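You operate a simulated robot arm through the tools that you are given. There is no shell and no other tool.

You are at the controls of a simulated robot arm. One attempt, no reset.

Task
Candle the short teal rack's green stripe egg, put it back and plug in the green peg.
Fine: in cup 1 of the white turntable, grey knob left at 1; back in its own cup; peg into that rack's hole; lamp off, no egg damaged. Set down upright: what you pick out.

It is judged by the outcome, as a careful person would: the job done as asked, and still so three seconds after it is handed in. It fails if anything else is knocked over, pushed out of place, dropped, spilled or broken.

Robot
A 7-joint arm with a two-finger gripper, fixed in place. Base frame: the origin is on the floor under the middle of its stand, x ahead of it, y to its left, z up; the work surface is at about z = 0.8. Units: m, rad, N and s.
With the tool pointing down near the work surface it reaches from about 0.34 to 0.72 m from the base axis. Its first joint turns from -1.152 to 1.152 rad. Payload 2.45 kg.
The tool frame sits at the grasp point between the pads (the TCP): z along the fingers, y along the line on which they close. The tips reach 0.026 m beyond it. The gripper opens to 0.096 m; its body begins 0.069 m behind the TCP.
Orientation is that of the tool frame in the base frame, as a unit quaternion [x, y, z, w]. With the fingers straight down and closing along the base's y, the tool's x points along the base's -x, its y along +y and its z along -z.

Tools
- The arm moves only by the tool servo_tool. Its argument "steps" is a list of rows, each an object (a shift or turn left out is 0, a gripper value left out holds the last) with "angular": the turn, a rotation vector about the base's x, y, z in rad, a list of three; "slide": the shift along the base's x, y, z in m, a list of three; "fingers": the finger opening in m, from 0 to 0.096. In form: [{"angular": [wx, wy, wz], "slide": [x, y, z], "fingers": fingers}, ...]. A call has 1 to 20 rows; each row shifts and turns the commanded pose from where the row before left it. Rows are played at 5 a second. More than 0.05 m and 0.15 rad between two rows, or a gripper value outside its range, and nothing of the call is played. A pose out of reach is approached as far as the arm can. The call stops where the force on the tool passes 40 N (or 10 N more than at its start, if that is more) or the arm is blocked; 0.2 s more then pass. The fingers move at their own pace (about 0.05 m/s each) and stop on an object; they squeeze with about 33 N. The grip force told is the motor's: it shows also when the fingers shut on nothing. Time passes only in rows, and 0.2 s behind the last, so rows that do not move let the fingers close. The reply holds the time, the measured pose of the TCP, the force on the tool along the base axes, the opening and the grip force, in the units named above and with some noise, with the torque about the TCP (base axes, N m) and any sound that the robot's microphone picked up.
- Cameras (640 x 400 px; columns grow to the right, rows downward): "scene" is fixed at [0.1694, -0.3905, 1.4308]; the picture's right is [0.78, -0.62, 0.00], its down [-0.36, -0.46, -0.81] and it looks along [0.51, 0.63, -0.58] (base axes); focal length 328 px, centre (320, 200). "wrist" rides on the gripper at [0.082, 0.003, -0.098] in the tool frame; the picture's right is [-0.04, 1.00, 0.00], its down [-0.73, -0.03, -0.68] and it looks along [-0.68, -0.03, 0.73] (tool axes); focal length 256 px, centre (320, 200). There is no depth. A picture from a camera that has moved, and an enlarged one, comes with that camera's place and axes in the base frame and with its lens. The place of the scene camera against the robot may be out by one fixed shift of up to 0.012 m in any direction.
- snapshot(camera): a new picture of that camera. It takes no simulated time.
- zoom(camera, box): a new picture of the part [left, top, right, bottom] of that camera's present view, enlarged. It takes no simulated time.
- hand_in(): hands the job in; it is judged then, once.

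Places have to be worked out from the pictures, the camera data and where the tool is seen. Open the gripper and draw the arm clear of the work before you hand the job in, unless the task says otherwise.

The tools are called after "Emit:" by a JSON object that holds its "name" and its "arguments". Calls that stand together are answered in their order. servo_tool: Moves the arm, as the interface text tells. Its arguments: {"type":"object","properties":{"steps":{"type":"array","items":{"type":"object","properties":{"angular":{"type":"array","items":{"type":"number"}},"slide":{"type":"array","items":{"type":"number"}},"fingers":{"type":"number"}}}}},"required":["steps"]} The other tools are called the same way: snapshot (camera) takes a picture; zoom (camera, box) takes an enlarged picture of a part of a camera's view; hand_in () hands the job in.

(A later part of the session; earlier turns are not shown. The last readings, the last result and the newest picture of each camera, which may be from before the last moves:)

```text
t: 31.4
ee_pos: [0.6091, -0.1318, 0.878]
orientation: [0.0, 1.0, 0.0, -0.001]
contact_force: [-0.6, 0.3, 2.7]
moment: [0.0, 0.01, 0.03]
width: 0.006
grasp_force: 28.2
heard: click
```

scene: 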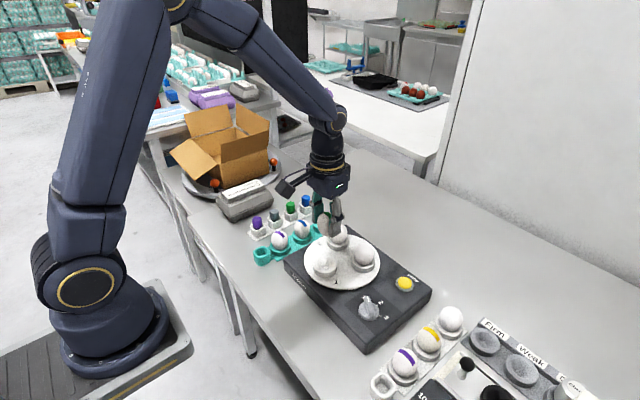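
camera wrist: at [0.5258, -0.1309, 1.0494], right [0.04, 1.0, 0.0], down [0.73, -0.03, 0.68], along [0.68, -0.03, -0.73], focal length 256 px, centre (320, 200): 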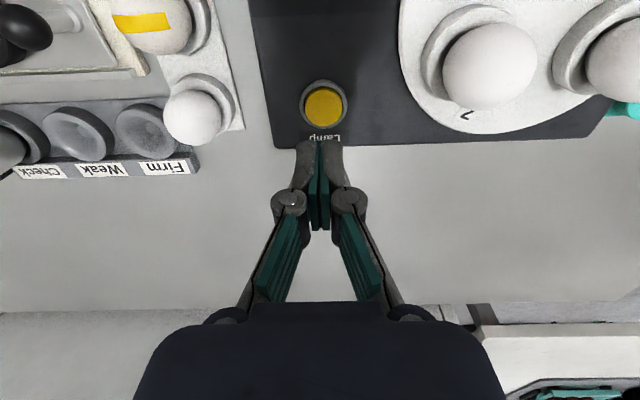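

A click was heard with about 2.7 N of push. I'll check whether the lamp came on.

Emit:
{"name": "zoom", "arguments": {"camera": "scene", "box": [280, 200, 460, 330]}}

Emit:
{"name": "snapshot", "arguments": {"camera": "wrist"}}

```text
3.08 times, centred on (370, 265) of scene
camera zoom: at [0.1693, -0.3905, 1.4309], right [0.78, -0.62, 0.0], down [-0.36, -0.46, -0.81], along [0.51, 0.63, -0.58], focal length 1009 px, centre (166, 0)
```

zoom: 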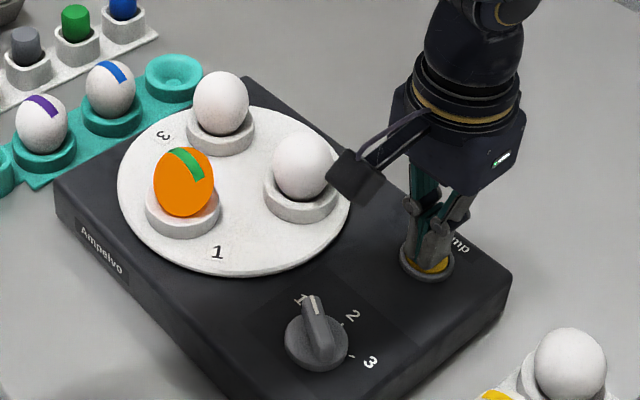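

```text
taken
camera wrist: at [0.5262, -0.1283, 0.9748], right [0.04, 1.0, 0.0], down [0.73, -0.03, 0.68], along [0.68, -0.03, -0.73], focal length 256 px, centre (320, 200)
```

wrist: 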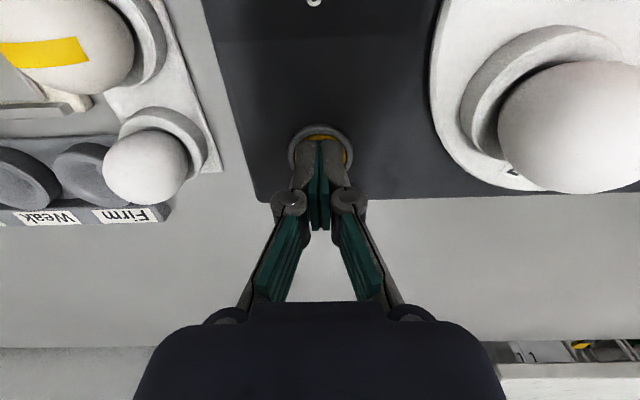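

The lamp is on and the green-stripe egg in cup 1 glows orange. I'll lift off the button and see whether it latches.

Emit:
{"name": "servo_tool", "arguments": {"steps": [{}, {"slide": [0, 0, 0.005]}, {"slide": [0, 0, 0.005]}, {"slide": [0, 0, 0.005]}, {}, {}]}}

Emit:
{"name": "zoom", "arguments": {"camera": "scene", "box": [280, 200, 460, 330]}}

```text
t: 32.8
ee_pos: [0.609, -0.1321, 0.893]
orientation: [0.0, 1.0, -0.001, -0.001]
contact_force: [-0.8, 0.3, -0.7]
moment: [-0.03, -0.03, 0.0]
width: 0.0
grasp_force: 28.8
```

```text
3.08 times, centred on (370, 265) of scene
camera zoom: at [0.1694, -0.3905, 1.4308], right [0.78, -0.62, 0.0], down [-0.36, -0.46, -0.81], along [0.51, 0.63, -0.58], focal length 1009 px, centre (166, 0)
```

zoom: 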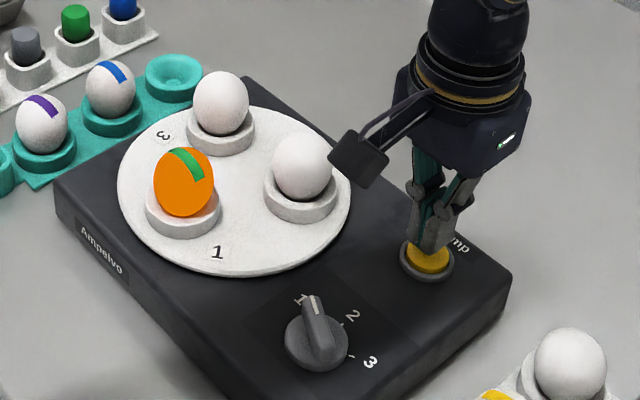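

The lamp latches on. I'll hold for a couple of seconds to candle the egg, then press again to switch it off.

Emit:
{"name": "servo_tool", "arguments": {"steps": [{}, {}, {}, {}, {}, {}, {}, {}, {}, {}]}}

Emit:
{"name": "zoom", "arguments": {"camera": "scene", "box": [300, 220, 370, 280]}}

```text
t: 35.0
ee_pos: [0.6097, -0.1316, 0.8932]
orientation: [0.001, 1.0, 0.0, 0.001]
contact_force: [-0.5, 0.3, -0.6]
moment: [0.0, -0.01, -0.01]
width: 0.0002
grasp_force: 28.1
```

```text
6.67 times, centred on (335, 250) of scene
camera zoom: at [0.1694, -0.3905, 1.4308], right [0.78, -0.62, 0.0], down [-0.36, -0.46, -0.81], along [0.51, 0.63, -0.58], focal length 2187 px, centre (220, -133)
```

zoom: 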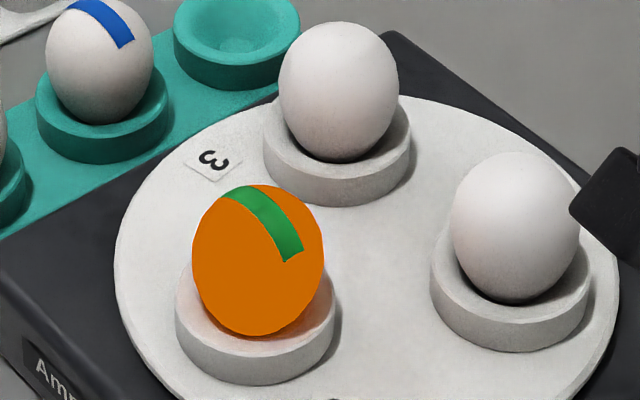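

The egg has been lit steadily for over three seconds. Now I'll press the button again to turn the lamp off.

Emit:
{"name": "servo_tool", "arguments": {"steps": [{"slide": [0, 0, -0.005]}, {"slide": [0, 0, -0.005]}, {"slide": [0, 0, -0.0025]}, {"slide": [0, 0, -0.0025]}, {}]}}

```text
t: 36.2
ee_pos: [0.61, -0.131, 0.8775]
orientation: [0.001, 1.0, 0.001, 0.0]
contact_force: [-0.8, 0.9, 1.9]
moment: [0.05, 0.03, 0.01]
width: 0.0059
grasp_force: 28.4
```

No click this time, so I'll check the egg's glow before pressing further.

Emit:
{"name": "zoom", "arguments": {"camera": "scene", "box": [280, 200, 460, 330]}}

```text
3.08 times, centred on (370, 265) of scene
camera zoom: at [0.1693, -0.3904, 1.4309], right [0.78, -0.62, 0.0], down [-0.36, -0.46, -0.81], along [0.51, 0.63, -0.58], focal length 1009 px, centre (166, 0)
```

zoom: 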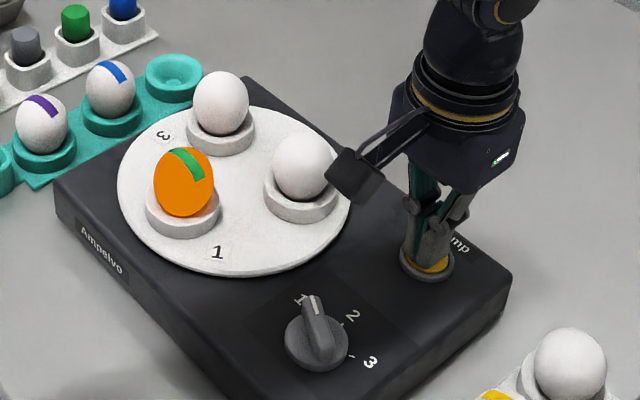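

The lamp is still on, so the press did not quite reach the switch point. I'll push half a millimetre further.

Emit:
{"name": "servo_tool", "arguments": {"steps": [{"slide": [0, 0, -0.0005]}, {}]}}

Emit:
{"name": "zoom", "arguments": {"camera": "scene", "box": [280, 200, 460, 330]}}

```text
t: 36.8
ee_pos: [0.6086, -0.1311, 0.8773]
orientation: [0.001, 1.0, 0.0, 0.001]
contact_force: [1.8, 2.4, 2.3]
moment: [0.03, 0.03, 0.01]
width: 0.0058
grasp_force: 28.5
heard: click
```

```text
3.08 times, centred on (370, 265) of scene
camera zoom: at [0.1694, -0.3905, 1.4309], right [0.78, -0.62, 0.0], down [-0.36, -0.46, -0.81], along [0.51, 0.63, -0.58], focal length 1009 px, centre (166, 0)
```

zoom: 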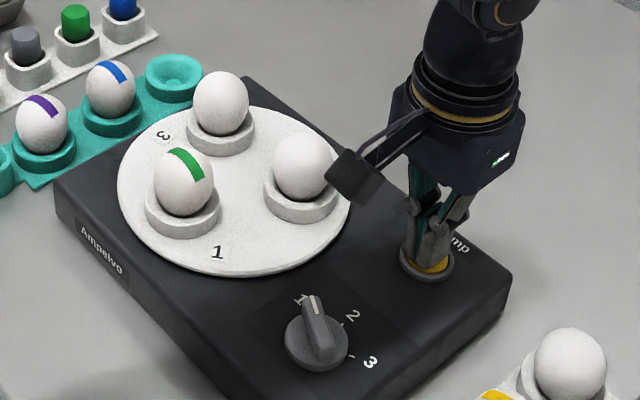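

A click was heard and the glow is gone, so the lamp is off. I'll raise straight up, reopen the fingers to 0.056, and check everything again.

Emit:
{"name": "servo_tool", "arguments": {"steps": [{"slide": [0, 0, 0.005]}, {"slide": [0, 0, 0.01]}, {"slide": [0, 0, 0.02]}, {"slide": [0, 0, 0.03]}, {"slide": [0, 0, 0.03]}, {"slide": [0, 0, 0.0275]}, {"slide": [-0.0227, 0.0275, 0], "fingers": 0.056}, {"slide": [-0.0227, 0.0275, 0]}, {"slide": [-0.0227, 0.0275, 0]}, {"slide": [-0.0227, 0.0275, 0]}, {"slide": [-0.0227, 0.0275, 0]}, {}, {}]}}

Emit:
{"name": "snapshot", "arguments": {"camera": "wrist"}}

Emit:
{"name": "zoom", "arguments": {"camera": "scene", "box": [280, 200, 460, 330]}}

```text
t: 39.6
ee_pos: [0.4966, 0.0072, 1.0001]
orientation: [-0.001, 1.0, 0.0, 0.0]
contact_force: [0.5, 1.4, 0.2]
moment: [0.01, 0.01, 0.01]
width: 0.0561
grasp_force: 0.1
```

```text
taken
camera wrist: at [0.4133, 0.0101, 1.0975], right [0.04, 1.0, 0.0], down [0.73, -0.03, 0.68], along [0.68, -0.03, -0.73], focal length 256 px, centre (320, 200)
```

wrist: 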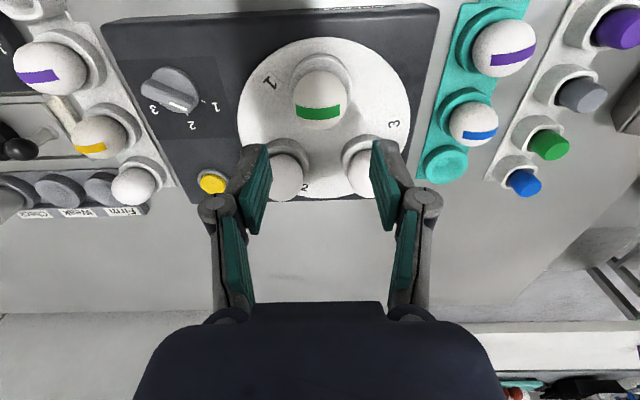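

```text
3.08 times, centred on (370, 265) of scene
camera zoom: at [0.1694, -0.3905, 1.4308], right [0.78, -0.62, 0.0], down [-0.36, -0.46, -0.81], along [0.51, 0.63, -0.58], focal length 1009 px, centre (166, 0)
```

zoom: 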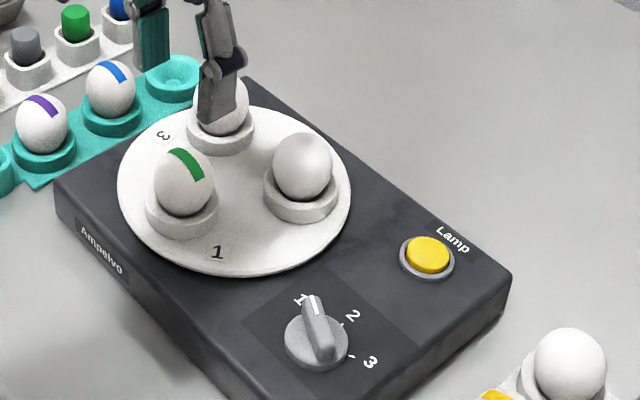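

The lamp is off, the knob is at 1, and everything is upright. I'll descend over the green egg again, pausing just above it to check alignment.

Emit:
{"name": "servo_tool", "arguments": {"steps": [{"slide": [0, 0, -0.02]}, {"slide": [0, 0, -0.02]}, {"slide": [0, 0, -0.015]}, {"slide": [0, 0, -0.005]}, {}, {}]}}

Emit:
{"name": "zoom", "arguments": {"camera": "wrist", "box": [220, 60, 420, 230]}}

```text
t: 41.0
ee_pos: [0.4967, 0.0043, 0.9402]
orientation: [0.001, 1.0, 0.0, 0.0]
contact_force: [0.9, 0.0, 0.4]
moment: [-0.02, -0.01, 0.04]
width: 0.056
grasp_force: 0.1
```

```text
2.35 times, centred on (320, 145) of wrist
camera zoom: at [0.4128, 0.009, 1.0367], right [0.04, 1.0, 0.0], down [0.73, -0.03, 0.68], along [0.68, -0.03, -0.73], focal length 602 px, centre (320, 329)
```

zoom: 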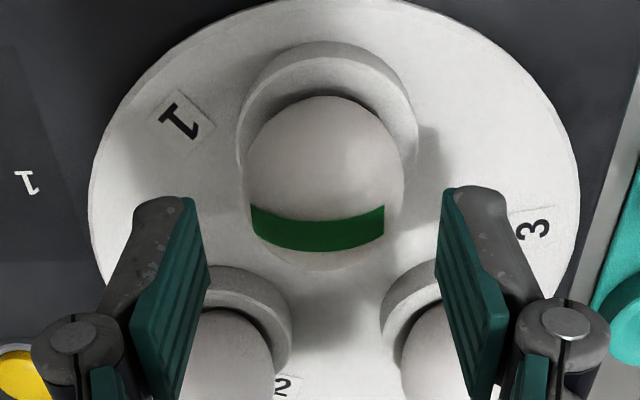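

The egg seems about 2 mm ahead of the TCP in x and nearly centred in y. I'll correct and go down with the fingers straddling it, then re-check.

Emit:
{"name": "servo_tool", "arguments": {"steps": [{"slide": [0.002, 0.0005, -0.008]}, {"slide": [0, 0, -0.01]}, {"slide": [0, 0, -0.01]}, {}, {}]}}

Emit:
{"name": "zoom", "arguments": {"camera": "wrist", "box": [220, 60, 420, 230]}}

Emit:
{"name": "zoom", "arguments": {"camera": "scene", "box": [290, 220, 370, 290]}}

```text
t: 42.2
ee_pos: [0.4981, 0.0057, 0.912]
orientation: [0.0, 1.0, 0.0, -0.001]
contact_force: [-0.6, -0.4, 0.3]
moment: [-0.02, 0.02, 0.03]
width: 0.0558
grasp_force: 0.0
```

```text
2.35 times, centred on (320, 145) of wrist
camera zoom: at [0.4155, 0.0098, 1.009], right [0.04, 1.0, 0.0], down [0.73, -0.03, 0.68], along [0.68, -0.03, -0.73], focal length 602 px, centre (320, 329)
```

zoom: 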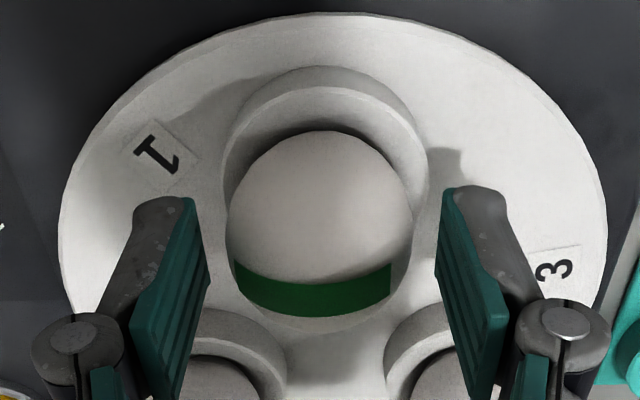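

```text
5.71 times, centred on (330, 255) of scene
camera zoom: at [0.1694, -0.3905, 1.4308], right [0.78, -0.62, 0.0], down [-0.36, -0.46, -0.81], along [0.51, 0.63, -0.58], focal length 1874 px, centre (263, -114)
```

zoom: 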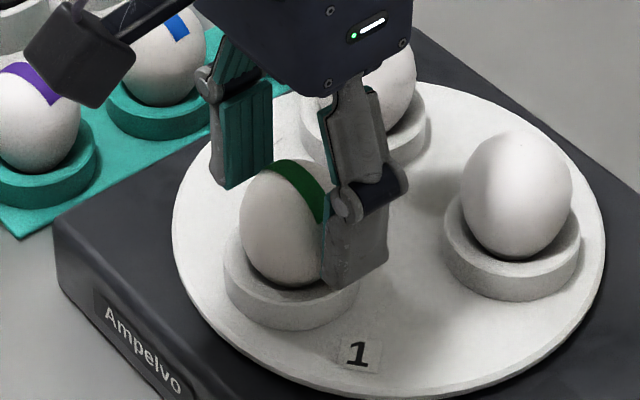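

The egg is now centred between the pads within about a millimetre. I'll descend to the earlier grip height (z ≈ 0.899) and close gently to the same 0.0415 command.

Emit:
{"name": "servo_tool", "arguments": {"steps": [{"slide": [0, 0, -0.006]}, {"slide": [0, 0, -0.007]}, {}, {"fingers": 0.05}, {"fingers": 0.047}, {"fingers": 0.0455}, {"fingers": 0.0445}, {"fingers": 0.044}, {"fingers": 0.044}]}}

Emit:
{"name": "zoom", "arguments": {"camera": "wrist", "box": [220, 60, 420, 230]}}

```text
t: 44.2
ee_pos: [0.4985, 0.0071, 0.8994]
orientation: [0.0, 1.0, 0.0, 0.001]
contact_force: [0.0, -0.1, 0.1]
moment: [-0.02, 0.03, -0.01]
width: 0.044
grasp_force: 0.1
```

```text
2.35 times, centred on (320, 145) of wrist
camera zoom: at [0.4154, 0.0098, 0.9962], right [0.04, 1.0, 0.0], down [0.73, -0.03, 0.68], along [0.68, -0.03, -0.73], focal length 602 px, centre (320, 329)
```

zoom: 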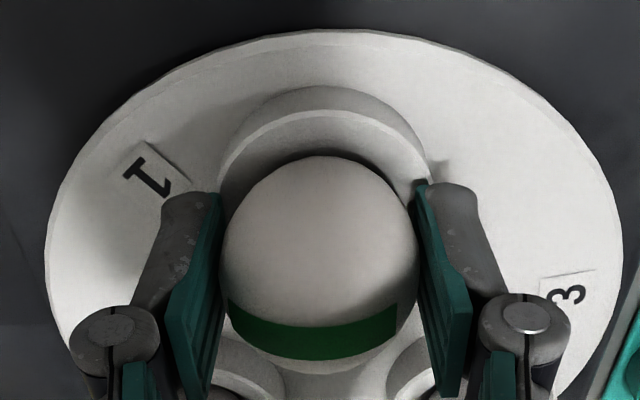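

The egg sits in the same place relative to the tool as in my first grasp. I'll tighten gently.

Emit:
{"name": "servo_tool", "arguments": {"steps": [{"fingers": 0.0435}, {"fingers": 0.0425}, {"fingers": 0.0415}, {"fingers": 0.041}, {"fingers": 0.041}]}}

```text
t: 45.4
ee_pos: [0.4977, 0.0064, 0.8982]
orientation: [0.0, 1.0, 0.0, 0.001]
contact_force: [-0.3, -1.3, 0.9]
moment: [-0.03, 0.0, 0.03]
width: 0.0426
grasp_force: 8.4
```

The grip is 8.4 N. I'll lift straight up slowly, then rise to carrying height.

Emit:
{"name": "servo_tool", "arguments": {"steps": [{"slide": [0, 0, 0.004]}, {"slide": [0, 0, 0.008]}, {"slide": [0, 0, 0.012]}, {"slide": [0, 0, 0.02]}, {"slide": [0, 0, 0.02]}, {"slide": [0, 0, 0.02]}, {"slide": [0, 0, 0.017]}, {}]}}

Emit:
{"name": "snapshot", "arguments": {"camera": "wrist"}}

Emit:
{"name": "zoom", "arguments": {"camera": "scene", "box": [280, 180, 400, 290]}}

```text
t: 47.2
ee_pos: [0.4963, 0.0052, 0.9982]
orientation: [-0.001, 1.0, 0.0, -0.001]
contact_force: [0.2, -0.3, -0.7]
moment: [0.01, 0.02, -0.01]
width: 0.0422
grasp_force: 9.1
```

```text
taken
camera wrist: at [0.4134, 0.0093, 1.0965], right [0.04, 1.0, 0.0], down [0.73, -0.03, 0.68], along [0.68, -0.03, -0.73], focal length 256 px, centre (320, 200)
```

wrist: 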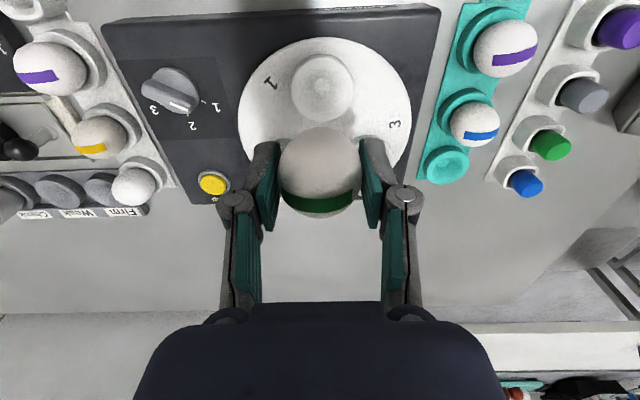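

```text
3.64 times, centred on (340, 235) of scene
camera zoom: at [0.1694, -0.3905, 1.4308], right [0.78, -0.62, 0.0], down [-0.36, -0.46, -0.81], along [0.51, 0.63, -0.58], focal length 1193 px, centre (247, 73)
```

zoom: 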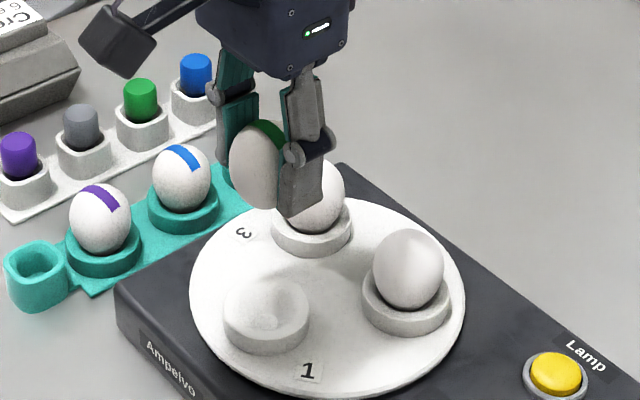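

The egg is held and clear of the cup. I'll zoom in to check its attitude in the grip before carrying it back.

Emit:
{"name": "zoom", "arguments": {"camera": "wrist", "box": [240, 60, 400, 230]}}

Emit:
{"name": "zoom", "arguments": {"camera": "scene", "box": [310, 200, 360, 250]}}

```text
2.35 times, centred on (320, 145) of wrist
camera zoom: at [0.4134, 0.0093, 1.0965], right [0.04, 1.0, 0.0], down [0.73, -0.03, 0.68], along [0.68, -0.03, -0.73], focal length 602 px, centre (320, 329)
```

zoom: 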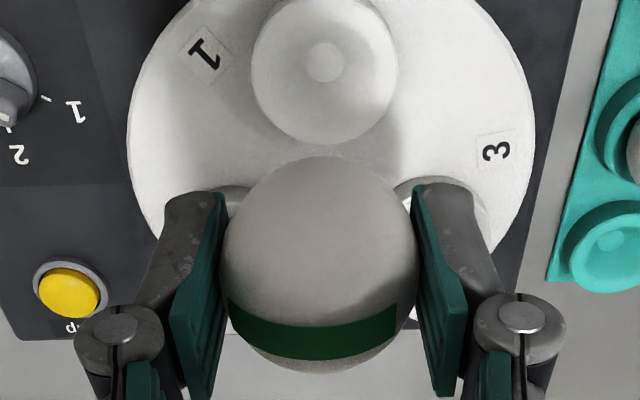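

```text
8.00 times, centred on (335, 225) of scene
camera zoom: at [0.1694, -0.3905, 1.4308], right [0.78, -0.62, 0.0], down [-0.36, -0.46, -0.81], along [0.51, 0.63, -0.58], focal length 2624 px, centre (200, 0)
```

zoom: 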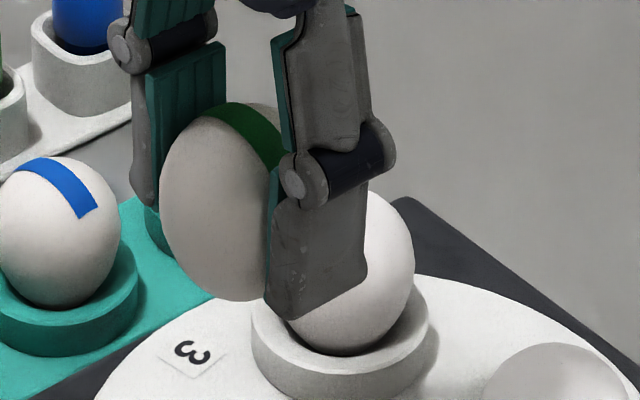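

The egg sits upright in the grip, though it rode up a few millimetres relative to the pads during cup contact, so I'll rely on force sensing when re-seating. I'll carry it back over the rack's empty cup.

Emit:
{"name": "servo_tool", "arguments": {"steps": [{"slide": [0.008, 0.011, 0]}, {"slide": [0.016, 0.021, 0]}, {"slide": [0.018, 0.024, 0]}, {"slide": [0.02, 0.026, 0]}, {"slide": [0.02, 0.026, 0]}, {"slide": [0.018, 0.024, 0]}, {"slide": [0.014, 0.02, 0]}, {"slide": [0.0085, 0.011, 0]}, {}, {"slide": [0, 0, -0.015]}, {"slide": [0, 0, -0.02]}, {"slide": [0, 0, -0.02]}, {"slide": [0, 0, -0.015]}, {}, {}]}}

Emit:
{"name": "snapshot", "arguments": {"camera": "wrist"}}

Emit:
{"name": "zoom", "arguments": {"camera": "wrist", "box": [240, 60, 400, 230]}}

Emit:
{"name": "zoom", "arguments": {"camera": "scene", "box": [280, 170, 380, 250]}}

```text
t: 50.4
ee_pos: [0.6217, 0.1685, 0.9289]
orientation: [-0.001, 1.0, 0.0, 0.001]
contact_force: [-0.3, 0.5, -1.3]
moment: [0.01, 0.04, -0.01]
width: 0.0424
grasp_force: 9.0
```

```text
taken
camera wrist: at [0.5383, 0.1728, 1.0279], right [0.04, 1.0, 0.0], down [0.73, -0.03, 0.68], along [0.68, -0.03, -0.73], focal length 256 px, centre (320, 200)
```

wrist: 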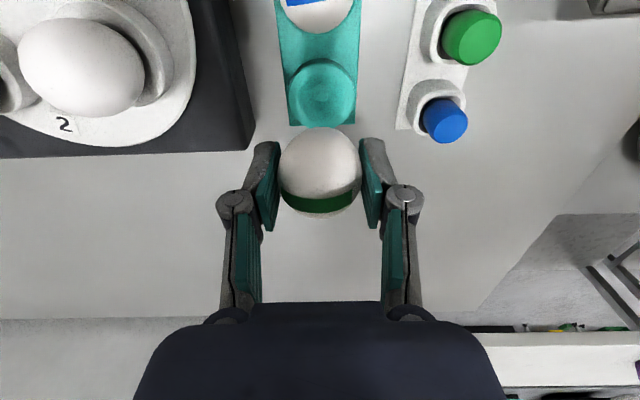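

```text
2.35 times, centred on (320, 145) of wrist
camera zoom: at [0.5383, 0.1728, 1.0279], right [0.04, 1.0, 0.0], down [0.73, -0.03, 0.68], along [0.68, -0.03, -0.73], focal length 602 px, centre (320, 329)
```

zoom: 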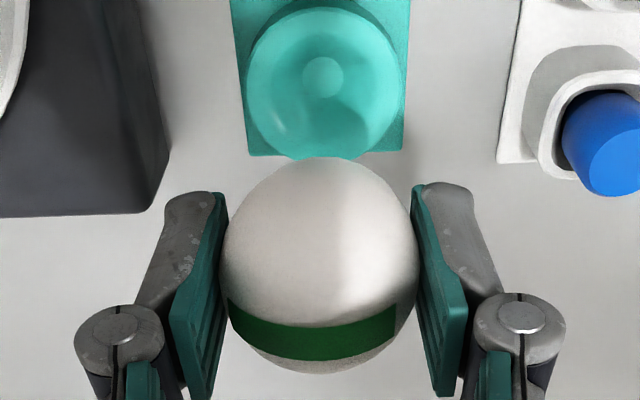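

```text
5.00 times, centred on (330, 210) of scene
camera zoom: at [0.1694, -0.3905, 1.4308], right [0.78, -0.62, 0.0], down [-0.36, -0.46, -0.81], along [0.51, 0.63, -0.58], focal length 1640 px, centre (270, 150)
```

zoom: 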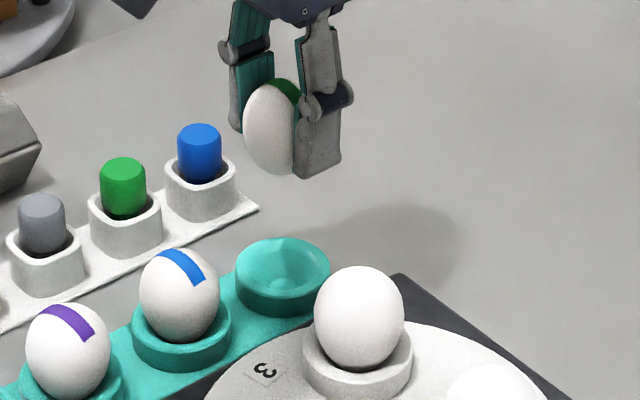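

The rack cup's centre appears about 3 mm behind the TCP in x, while the egg is about 1 mm behind. I'll shift −2 mm in x, descend to z ≈ 0.89 and re-measure.

Emit:
{"name": "servo_tool", "arguments": {"steps": [{"slide": [-0.002, 0, -0.012]}, {"slide": [0, 0, -0.015]}, {"slide": [0, 0, -0.013]}, {}, {}]}}

Emit:
{"name": "zoom", "arguments": {"camera": "wrist", "box": [240, 60, 400, 230]}}

Emit:
{"name": "zoom", "arguments": {"camera": "scene", "box": [290, 180, 370, 240]}}

```text
t: 51.6
ee_pos: [0.619, 0.1686, 0.8885]
orientation: [0.001, 1.0, 0.0, 0.0]
contact_force: [0.1, -0.3, -1.3]
moment: [0.0, 0.01, 0.01]
width: 0.0423
grasp_force: 9.1
```

```text
2.35 times, centred on (320, 145) of wrist
camera zoom: at [0.5355, 0.1726, 0.9868], right [0.04, 1.0, 0.0], down [0.73, -0.03, 0.68], along [0.68, -0.03, -0.73], focal length 602 px, centre (320, 329)
```

zoom: 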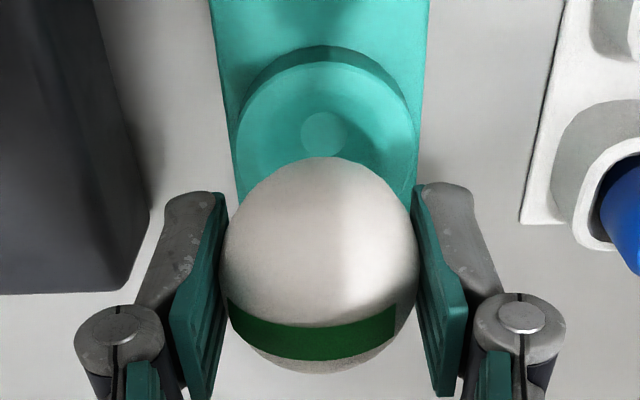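

```text
6.67 times, centred on (330, 210) of scene
camera zoom: at [0.1694, -0.3905, 1.4308], right [0.78, -0.62, 0.0], down [-0.36, -0.46, -0.81], along [0.51, 0.63, -0.58], focal length 2187 px, centre (253, 133)
```

zoom: 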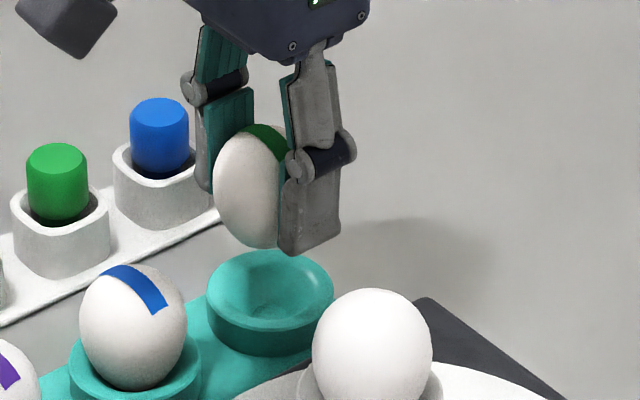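

The dot at the bowl's bottom and the scene view both suggest moving the egg about +1.5 mm in x and +0.8 mm in y. I'll apply that and descend to z ≈ 0.864, a bit above the expected contact.

Emit:
{"name": "servo_tool", "arguments": {"steps": [{"slide": [0.0015, 0.0008, -0.006]}, {"slide": [0, 0, -0.008]}, {"slide": [0, 0, -0.007]}, {"slide": [0, 0, -0.005]}, {}]}}

Emit:
{"name": "zoom", "arguments": {"camera": "wrist", "box": [240, 60, 400, 230]}}

Emit:
{"name": "zoom", "arguments": {"camera": "scene", "box": [290, 180, 370, 240]}}

```text
t: 52.8
ee_pos: [0.6213, 0.1711, 0.864]
orientation: [0.001, 1.0, 0.0, 0.0]
contact_force: [0.0, 0.4, -1.1]
moment: [-0.01, -0.03, -0.01]
width: 0.0424
grasp_force: 9.2
```

```text
2.35 times, centred on (320, 145) of wrist
camera zoom: at [0.5374, 0.1746, 0.9615], right [0.04, 1.0, 0.0], down [0.73, -0.03, 0.68], along [0.68, -0.03, -0.73], focal length 602 px, centre (320, 329)
```

zoom: 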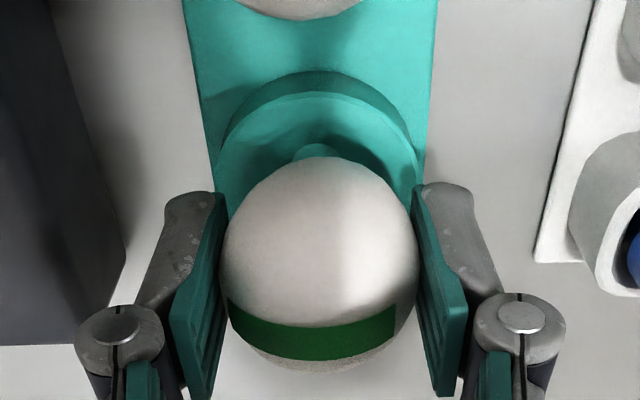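

```text
6.67 times, centred on (330, 210) of scene
camera zoom: at [0.1694, -0.3905, 1.4308], right [0.78, -0.62, 0.0], down [-0.36, -0.46, -0.81], along [0.51, 0.63, -0.58], focal length 2187 px, centre (253, 133)
```

zoom: 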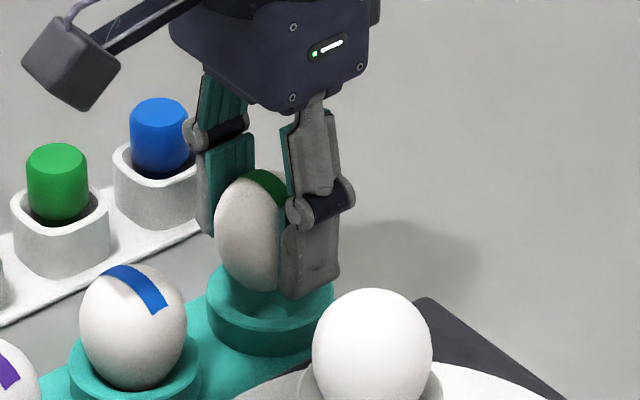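

I'm within about a millimetre. I'll nudge −1 mm in x and descend in small steps, watching the force.

Emit:
{"name": "servo_tool", "arguments": {"steps": [{"slide": [-0.001, 0, 0]}, {"slide": [0, 0, -0.002]}, {"slide": [0, 0, -0.002]}, {}]}}

```text
t: 53.8
ee_pos: [0.6198, 0.1704, 0.8606]
orientation: [0.0, 1.0, 0.0, 0.0]
contact_force: [0.9, 0.7, 0.2]
moment: [-0.03, 0.02, 0.06]
width: 0.0423
grasp_force: 8.9
```

Emit:
{"name": "servo_tool", "arguments": {"steps": [{"slide": [0, 0, -0.001]}, {"slide": [0, 0, -0.001]}, {}]}}

```text
t: 54.6
ee_pos: [0.6191, 0.1703, 0.8571]
orientation: [-0.001, 1.0, 0.0, 0.0]
contact_force: [0.2, 0.0, -0.2]
moment: [0.01, 0.01, 0.04]
width: 0.0423
grasp_force: 9.1
```

Emit:
{"name": "servo_tool", "arguments": {"steps": [{"slide": [0, 0, -0.001]}, {"slide": [0, 0, -0.001]}, {}]}}

Emit:
{"name": "zoom", "arguments": {"camera": "scene", "box": [290, 180, 370, 240]}}

Emit:
{"name": "zoom", "arguments": {"camera": "wrist", "box": [240, 60, 400, 230]}}

```text
t: 55.4
ee_pos: [0.6195, 0.1707, 0.8545]
orientation: [0.0, 1.0, 0.0, 0.0]
contact_force: [0.7, 0.0, -0.6]
moment: [-0.07, 0.03, 0.02]
width: 0.0427
grasp_force: 8.9
```

```text
6.67 times, centred on (330, 210) of scene
camera zoom: at [0.1694, -0.3905, 1.4308], right [0.78, -0.62, 0.0], down [-0.36, -0.46, -0.81], along [0.51, 0.63, -0.58], focal length 2187 px, centre (253, 133)
```

zoom: 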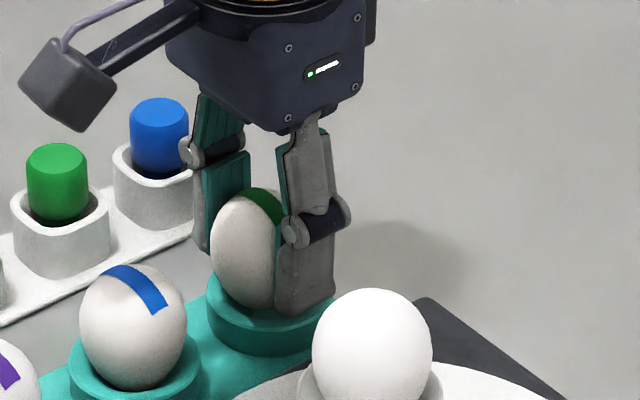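

```text
2.35 times, centred on (320, 145) of wrist
camera zoom: at [0.5354, 0.1748, 0.9529], right [0.04, 1.0, 0.0], down [0.73, -0.03, 0.68], along [0.68, -0.03, -0.73], focal length 602 px, centre (320, 329)
```

zoom: 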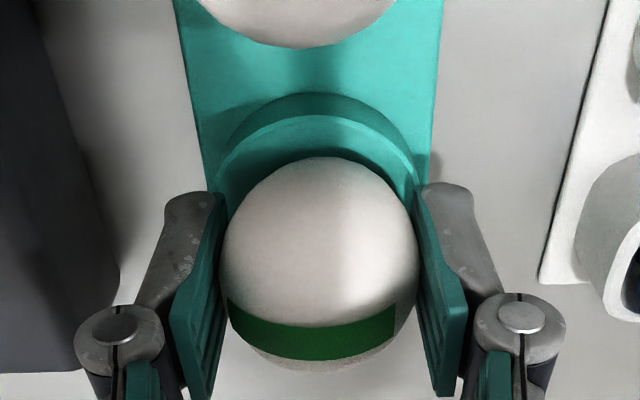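

The egg's top is about 4–5 mm higher than its original seated height, with no contact yet. I'll continue lowering in small steps.

Emit:
{"name": "servo_tool", "arguments": {"steps": [{"slide": [0, 0, -0.001]}, {"slide": [0, 0, -0.001]}, {}]}}

```text
t: 56.2
ee_pos: [0.6189, 0.171, 0.8541]
orientation: [0.001, 1.0, 0.001, 0.001]
contact_force: [-0.2, -0.6, -1.2]
moment: [-0.02, 0.02, -0.03]
width: 0.0426
grasp_force: 8.7
```

Emit:
{"name": "servo_tool", "arguments": {"steps": [{"slide": [0, 0, -0.001]}, {"slide": [0, 0, -0.0005]}, {}]}}

```text
t: 57.0
ee_pos: [0.6195, 0.1704, 0.8527]
orientation: [0.001, 1.0, 0.0, 0.0]
contact_force: [0.4, 0.7, 1.2]
moment: [0.02, -0.03, 0.01]
width: 0.0421
grasp_force: 9.3
```

I may be seeing the first light contact (+1.2 N). I'll continue by half-millimetres.

Emit:
{"name": "servo_tool", "arguments": {"steps": [{"slide": [0, 0, -0.0005]}, {}, {}]}}

Emit:
{"name": "zoom", "arguments": {"camera": "scene", "box": [290, 180, 370, 240]}}

```text
t: 57.8
ee_pos: [0.6187, 0.169, 0.8526]
orientation: [0.0, 1.0, 0.0, 0.001]
contact_force: [4.1, 1.0, 2.7]
moment: [0.0, -0.09, -0.03]
width: 0.0426
grasp_force: 8.9
```

```text
6.67 times, centred on (330, 210) of scene
camera zoom: at [0.1694, -0.3905, 1.4308], right [0.78, -0.62, 0.0], down [-0.36, -0.46, -0.81], along [0.51, 0.63, -0.58], focal length 2187 px, centre (253, 133)
```

zoom: 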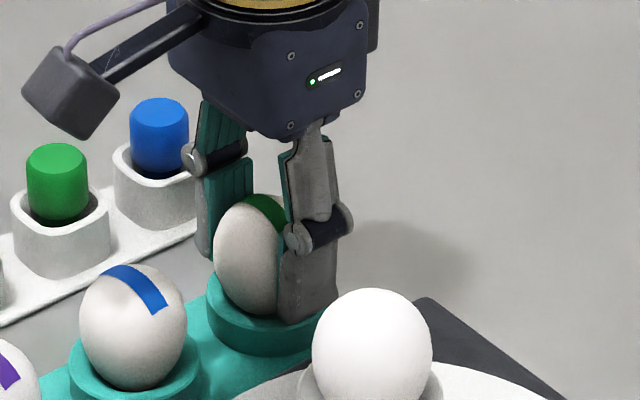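

There's now +4.1 N in x: the egg is touching the near wall, so the cup centre is slightly farther in +x. I'll lift 1.5 mm, shift +1 mm in x, and lower again.

Emit:
{"name": "servo_tool", "arguments": {"steps": [{"slide": [0, 0, 0.0015]}, {"slide": [0.001, 0, 0]}, {}, {"slide": [0, 0, -0.001]}, {"slide": [0, 0, -0.0005]}, {}]}}

```text
t: 59.2
ee_pos: [0.6203, 0.1696, 0.8522]
orientation: [0.001, 1.0, 0.0, 0.0]
contact_force: [0.1, -0.2, -0.2]
moment: [-0.01, -0.02, -0.01]
width: 0.0424
grasp_force: 8.9
```

Forces are balanced again. I'll keep lowering by half-millimetres.

Emit:
{"name": "servo_tool", "arguments": {"steps": [{"slide": [0, 0, -0.0005]}, {"slide": [0, 0, -0.0005]}, {}]}}

```text
t: 60.0
ee_pos: [0.6197, 0.1694, 0.8519]
orientation: [0.0, 1.0, 0.0, 0.001]
contact_force: [1.6, -1.7, 4.4]
moment: [-0.01, -0.02, 0.01]
width: 0.0423
grasp_force: 8.8
```

Mostly vertical contact now (+4.4 N). I'll confirm visually that the egg is at its seated height before releasing.

Emit:
{"name": "zoom", "arguments": {"camera": "scene", "box": [290, 180, 370, 240]}}

Emit:
{"name": "zoom", "arguments": {"camera": "wrist", "box": [240, 60, 400, 230]}}

```text
6.67 times, centred on (330, 210) of scene
camera zoom: at [0.1694, -0.3905, 1.4308], right [0.78, -0.62, 0.0], down [-0.36, -0.46, -0.81], along [0.51, 0.63, -0.58], focal length 2187 px, centre (253, 133)
```

zoom: 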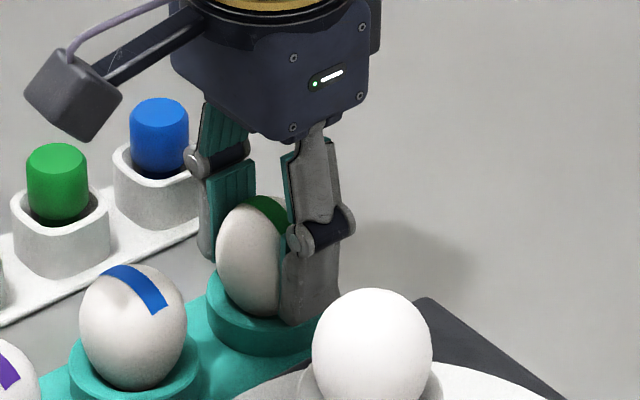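

```text
2.35 times, centred on (320, 145) of wrist
camera zoom: at [0.5367, 0.1733, 0.9486], right [0.04, 1.0, 0.0], down [0.73, -0.03, 0.68], along [0.68, -0.03, -0.73], focal length 602 px, centre (320, 329)
```

zoom: 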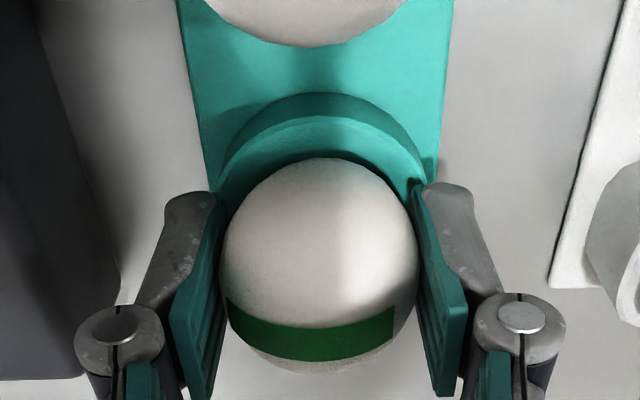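

The egg top is within about a millimetre of its original seated height and it is centred in the cup. I'll release slowly.

Emit:
{"name": "servo_tool", "arguments": {"steps": [{"fingers": 0.042}, {"fingers": 0.043}, {"fingers": 0.044}, {"fingers": 0.0455}, {"fingers": 0.049}, {"fingers": 0.056}, {"fingers": 0.056}, {}]}}

Emit:
{"name": "zoom", "arguments": {"camera": "wrist", "box": [220, 60, 420, 230]}}

Emit:
{"name": "zoom", "arguments": {"camera": "scene", "box": [290, 180, 370, 240]}}

```text
t: 61.8
ee_pos: [0.6186, 0.1702, 0.8512]
orientation: [0.0, 1.0, 0.0, 0.0]
contact_force: [-0.9, -0.2, -0.2]
moment: [-0.01, 0.0, -0.03]
width: 0.0561
grasp_force: 0.1
```

```text
2.35 times, centred on (320, 145) of wrist
camera zoom: at [0.5363, 0.1734, 0.9483], right [0.04, 1.0, 0.0], down [0.73, -0.03, 0.68], along [0.68, -0.03, -0.73], focal length 602 px, centre (320, 329)
```

zoom: 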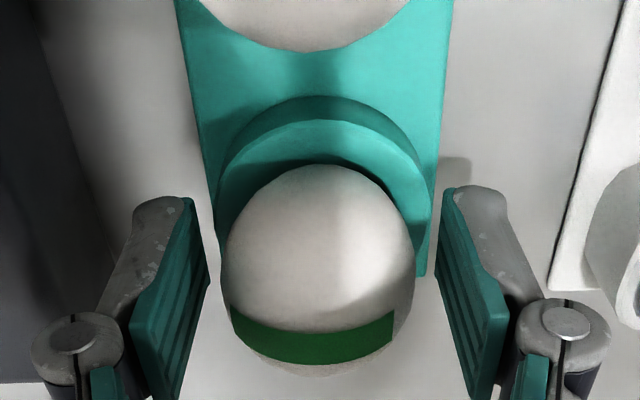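

```text
6.67 times, centred on (330, 210) of scene
camera zoom: at [0.1694, -0.3905, 1.4308], right [0.78, -0.62, 0.0], down [-0.36, -0.46, -0.81], along [0.51, 0.63, -0.58], focal length 2187 px, centre (253, 133)
```

zoom: 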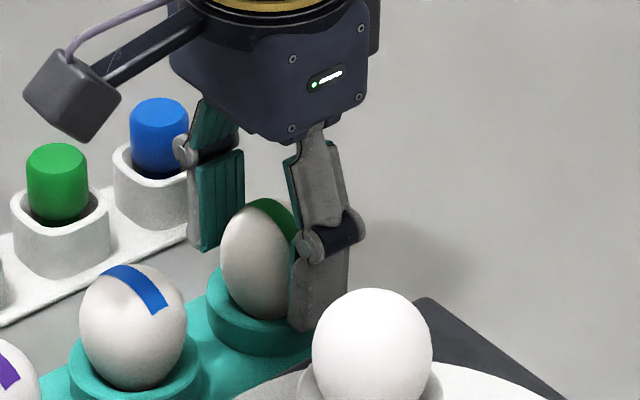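

The egg has settled in its own cup. I'll retreat straight up and inspect it.

Emit:
{"name": "servo_tool", "arguments": {"steps": [{"slide": [0, 0, 0.006]}, {"slide": [0, 0, 0.01]}, {"slide": [0, 0, 0.02]}, {"slide": [0, 0, 0.03]}, {"slide": [0, 0, 0.03]}, {"slide": [-0.01, 0.02, 0.023]}, {"slide": [-0.02, 0.03, 0]}, {"slide": [-0.0115, 0.04, 0]}, {}, {}]}}

Emit:
{"name": "snapshot", "arguments": {"camera": "wrist"}}

Emit:
{"name": "zoom", "arguments": {"camera": "scene", "box": [230, 180, 350, 270]}}

```text
t: 64.0
ee_pos: [0.579, 0.2618, 0.9676]
orientation: [0.0, 1.0, 0.0, -0.001]
contact_force: [0.2, -0.2, 0.4]
moment: [-0.01, 0.03, 0.03]
width: 0.0559
grasp_force: 0.2
```

```text
taken
camera wrist: at [0.4959, 0.2655, 1.064], right [0.04, 1.0, 0.0], down [0.73, -0.03, 0.68], along [0.68, -0.03, -0.73], focal length 256 px, centre (320, 200)
```

wrist: 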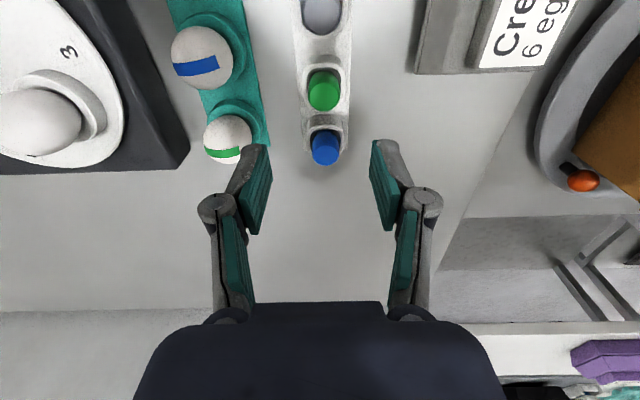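

```text
4.44 times, centred on (290, 225) of scene
camera zoom: at [0.1694, -0.3905, 1.4308], right [0.78, -0.62, 0.0], down [-0.36, -0.46, -0.81], along [0.51, 0.63, -0.58], focal length 1458 px, centre (453, 89)
```

zoom: 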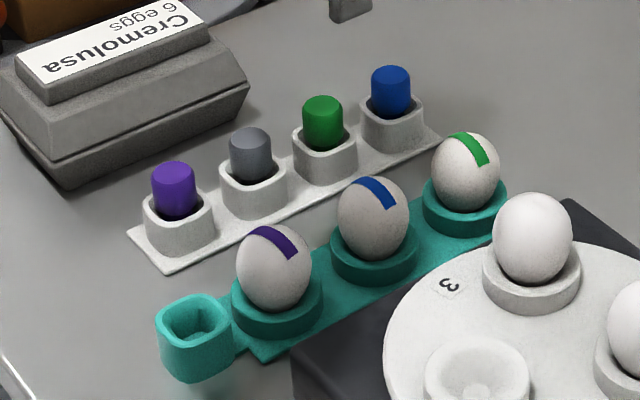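

The egg is back upright in its own cup, looking just like at the start, and the rack has not moved. Now I'll examine the green peg and its socket.

Emit:
{"name": "zoom", "arguments": {"camera": "wrist", "box": [270, 0, 390, 180]}}

Emit:
{"name": "zoom", "arguments": {"camera": "scene", "box": [255, 185, 335, 245]}}

Emit:
{"name": "zoom", "arguments": {"camera": "scene", "box": [240, 225, 300, 275]}}

```text
2.22 times, centred on (330, 90) of wrist
camera zoom: at [0.4959, 0.2655, 1.064], right [0.04, 1.0, 0.0], down [0.73, -0.03, 0.68], along [0.68, -0.03, -0.73], focal length 569 px, centre (298, 444)
```

zoom: 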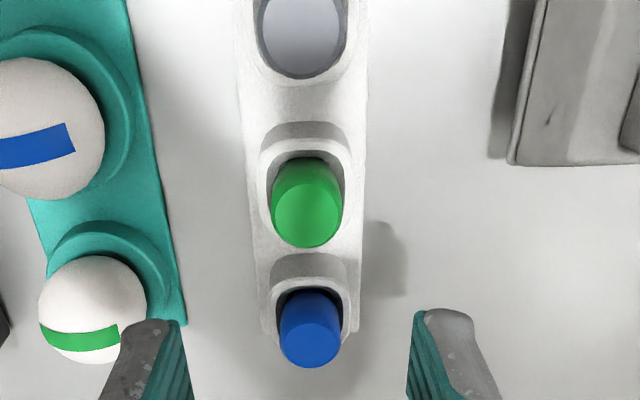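

```text
6.67 times, centred on (295, 215) of scene
camera zoom: at [0.1694, -0.3905, 1.4308], right [0.78, -0.62, 0.0], down [-0.36, -0.46, -0.81], along [0.51, 0.63, -0.58], focal length 2187 px, centre (487, 100)
```

zoom: 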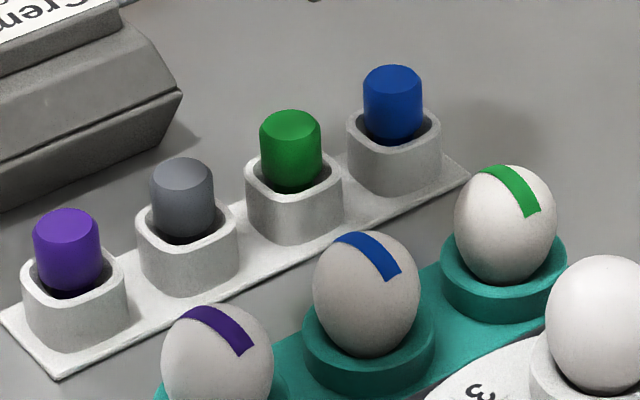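

```text
8.00 times, centred on (270, 250) of scene
camera zoom: at [0.1694, -0.3905, 1.4308], right [0.78, -0.62, 0.0], down [-0.36, -0.46, -0.81], along [0.51, 0.63, -0.58], focal length 2624 px, centre (720, -200)
```

zoom: 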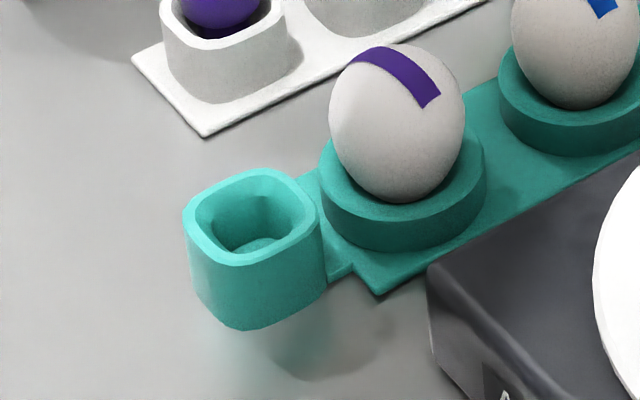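

The green peg (about 0.027 diameter) has its top centre near (0.5765, 0.2635, 0.855) and protrudes roughly 0.03 above its socket. I'll line up over it and descend to just above its top.

Emit:
{"name": "servo_tool", "arguments": {"steps": [{"slide": [-0.0015, 0.0025, -0.02]}, {"slide": [0, 0, -0.02]}, {"slide": [0, 0, -0.02]}, {"slide": [0, 0, -0.01]}, {}, {}]}}

Emit:
{"name": "snapshot", "arguments": {"camera": "wrist"}}

Emit:
{"name": "zoom", "arguments": {"camera": "scene", "box": [255, 175, 335, 245]}}

```text
t: 65.4
ee_pos: [0.5772, 0.264, 0.901]
orientation: [0.0, 1.0, 0.0, 0.0]
contact_force: [-0.8, 0.6, 0.1]
moment: [0.04, 0.02, 0.01]
width: 0.0558
grasp_force: 0.1
```

```text
taken
camera wrist: at [0.4939, 0.2668, 0.9983], right [0.04, 1.0, 0.0], down [0.73, -0.03, 0.68], along [0.68, -0.03, -0.73], focal length 256 px, centre (320, 200)
```

wrist: 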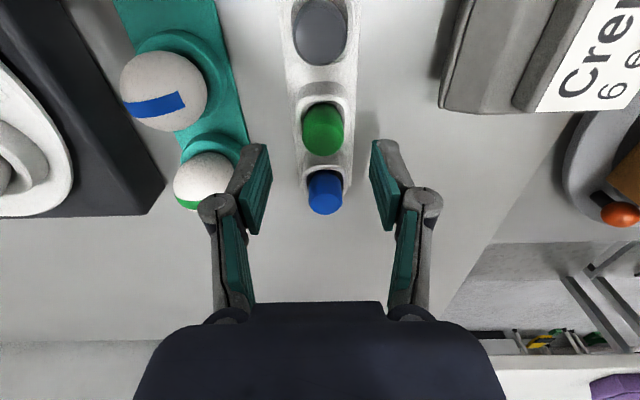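

```text
5.71 times, centred on (295, 210) of scene
camera zoom: at [0.1694, -0.3905, 1.4308], right [0.78, -0.62, 0.0], down [-0.36, -0.46, -0.81], along [0.51, 0.63, -0.58], focal length 1874 px, centre (463, 143)
```

zoom: 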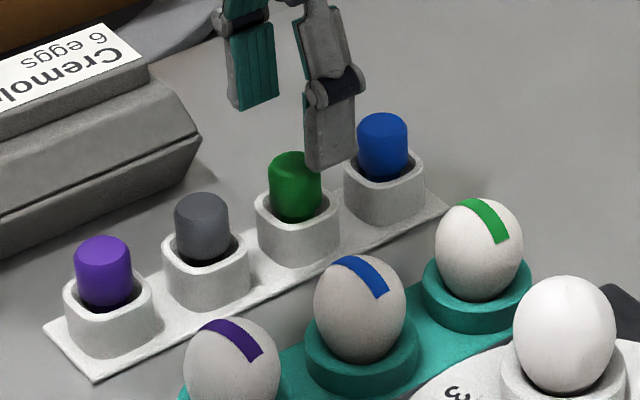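

Emit:
{"name": "zoom", "arguments": {"camera": "wrist", "box": [230, 60, 420, 230]}}

```text
2.35 times, centred on (325, 145) of wrist
camera zoom: at [0.4939, 0.2668, 0.9983], right [0.04, 1.0, 0.0], down [0.73, -0.03, 0.68], along [0.68, -0.03, -0.73], focal length 602 px, centre (308, 329)
```

zoom: 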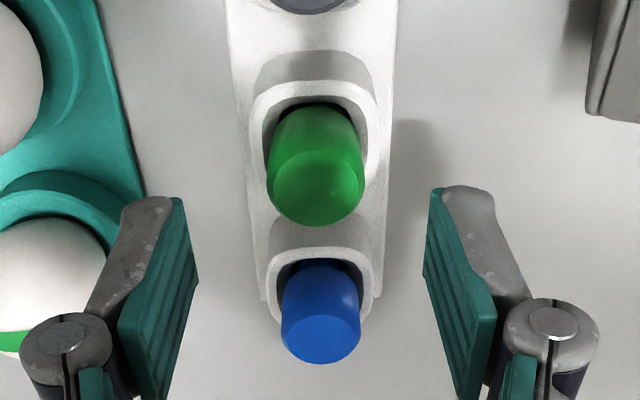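

The peg is about 1.5 mm to +y of the TCP and centred in x within a couple of mm. I'll adjust and descend so that the fingers straddle its upper part, then look again.

Emit:
{"name": "servo_tool", "arguments": {"steps": [{"slide": [0.0015, 0.0015, -0.01]}, {"slide": [0, 0, -0.012]}, {"slide": [0, 0, -0.01]}, {"slide": [0, 0, -0.006]}, {}, {}]}}

Emit:
{"name": "zoom", "arguments": {"camera": "wrist", "box": [230, 60, 420, 230]}}

Emit:
{"name": "zoom", "arguments": {"camera": "scene", "box": [255, 175, 335, 245]}}

```text
t: 66.8
ee_pos: [0.5785, 0.2645, 0.8622]
orientation: [-0.001, 1.0, 0.0, -0.001]
contact_force: [-0.9, -0.1, -0.4]
moment: [-0.01, 0.0, 0.03]
width: 0.056
grasp_force: 0.1
```

```text
2.35 times, centred on (325, 145) of wrist
camera zoom: at [0.4947, 0.2688, 0.959], right [0.04, 1.0, 0.0], down [0.73, -0.03, 0.68], along [0.68, -0.03, -0.73], focal length 602 px, centre (308, 329)
```

zoom: 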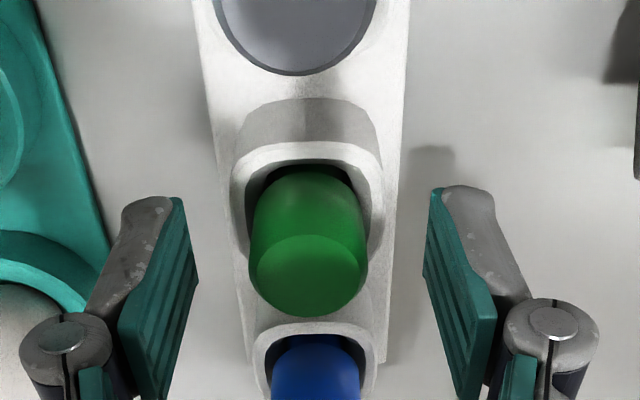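

```text
5.71 times, centred on (295, 210) of scene
camera zoom: at [0.1694, -0.3905, 1.4308], right [0.78, -0.62, 0.0], down [-0.36, -0.46, -0.81], along [0.51, 0.63, -0.58], focal length 1874 px, centre (463, 143)
```

zoom: 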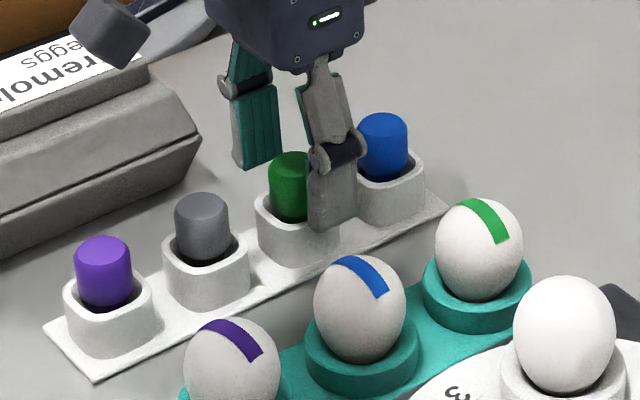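

The fingers are centred on the peg. I estimate the socket rim at z ≈ 0.825–0.829, so I'll go to TCP z ≈ 0.8555, with the tips a few mm above the rim, and close gradually.

Emit:
{"name": "servo_tool", "arguments": {"steps": [{"slide": [0, 0, -0.0035]}, {"slide": [0, 0, -0.003]}, {}, {"fingers": 0.045}, {"fingers": 0.038}, {"fingers": 0.033}, {"fingers": 0.03}, {"fingers": 0.029}, {}]}}

Emit:
{"name": "zoom", "arguments": {"camera": "wrist", "box": [230, 60, 420, 230]}}

Emit:
{"name": "zoom", "arguments": {"camera": "scene", "box": [255, 175, 335, 245]}}

```text
t: 68.8
ee_pos: [0.5787, 0.2641, 0.8559]
orientation: [0.0, 1.0, 0.0, 0.001]
contact_force: [1.0, -0.9, 5.5]
moment: [-0.05, 0.03, 0.04]
width: 0.0291
grasp_force: 0.1
```

```text
2.35 times, centred on (325, 145) of wrist
camera zoom: at [0.4949, 0.2673, 0.9531], right [0.04, 1.0, 0.0], down [0.73, -0.03, 0.68], along [0.68, -0.03, -0.73], focal length 602 px, centre (308, 329)
```

zoom: 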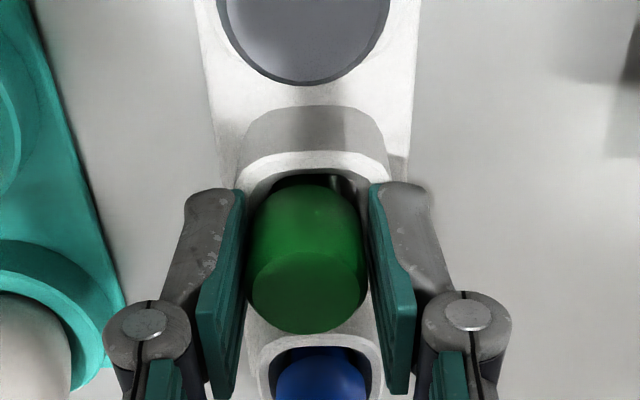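

```text
5.71 times, centred on (295, 210) of scene
camera zoom: at [0.1693, -0.3906, 1.4308], right [0.78, -0.62, 0.0], down [-0.36, -0.46, -0.81], along [0.51, 0.63, -0.58], focal length 1874 px, centre (463, 143)
```

zoom: 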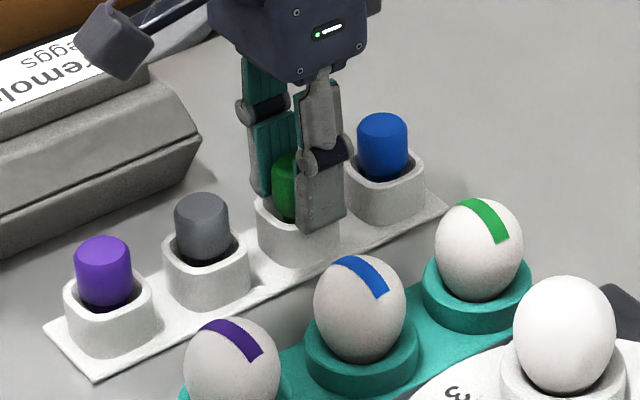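

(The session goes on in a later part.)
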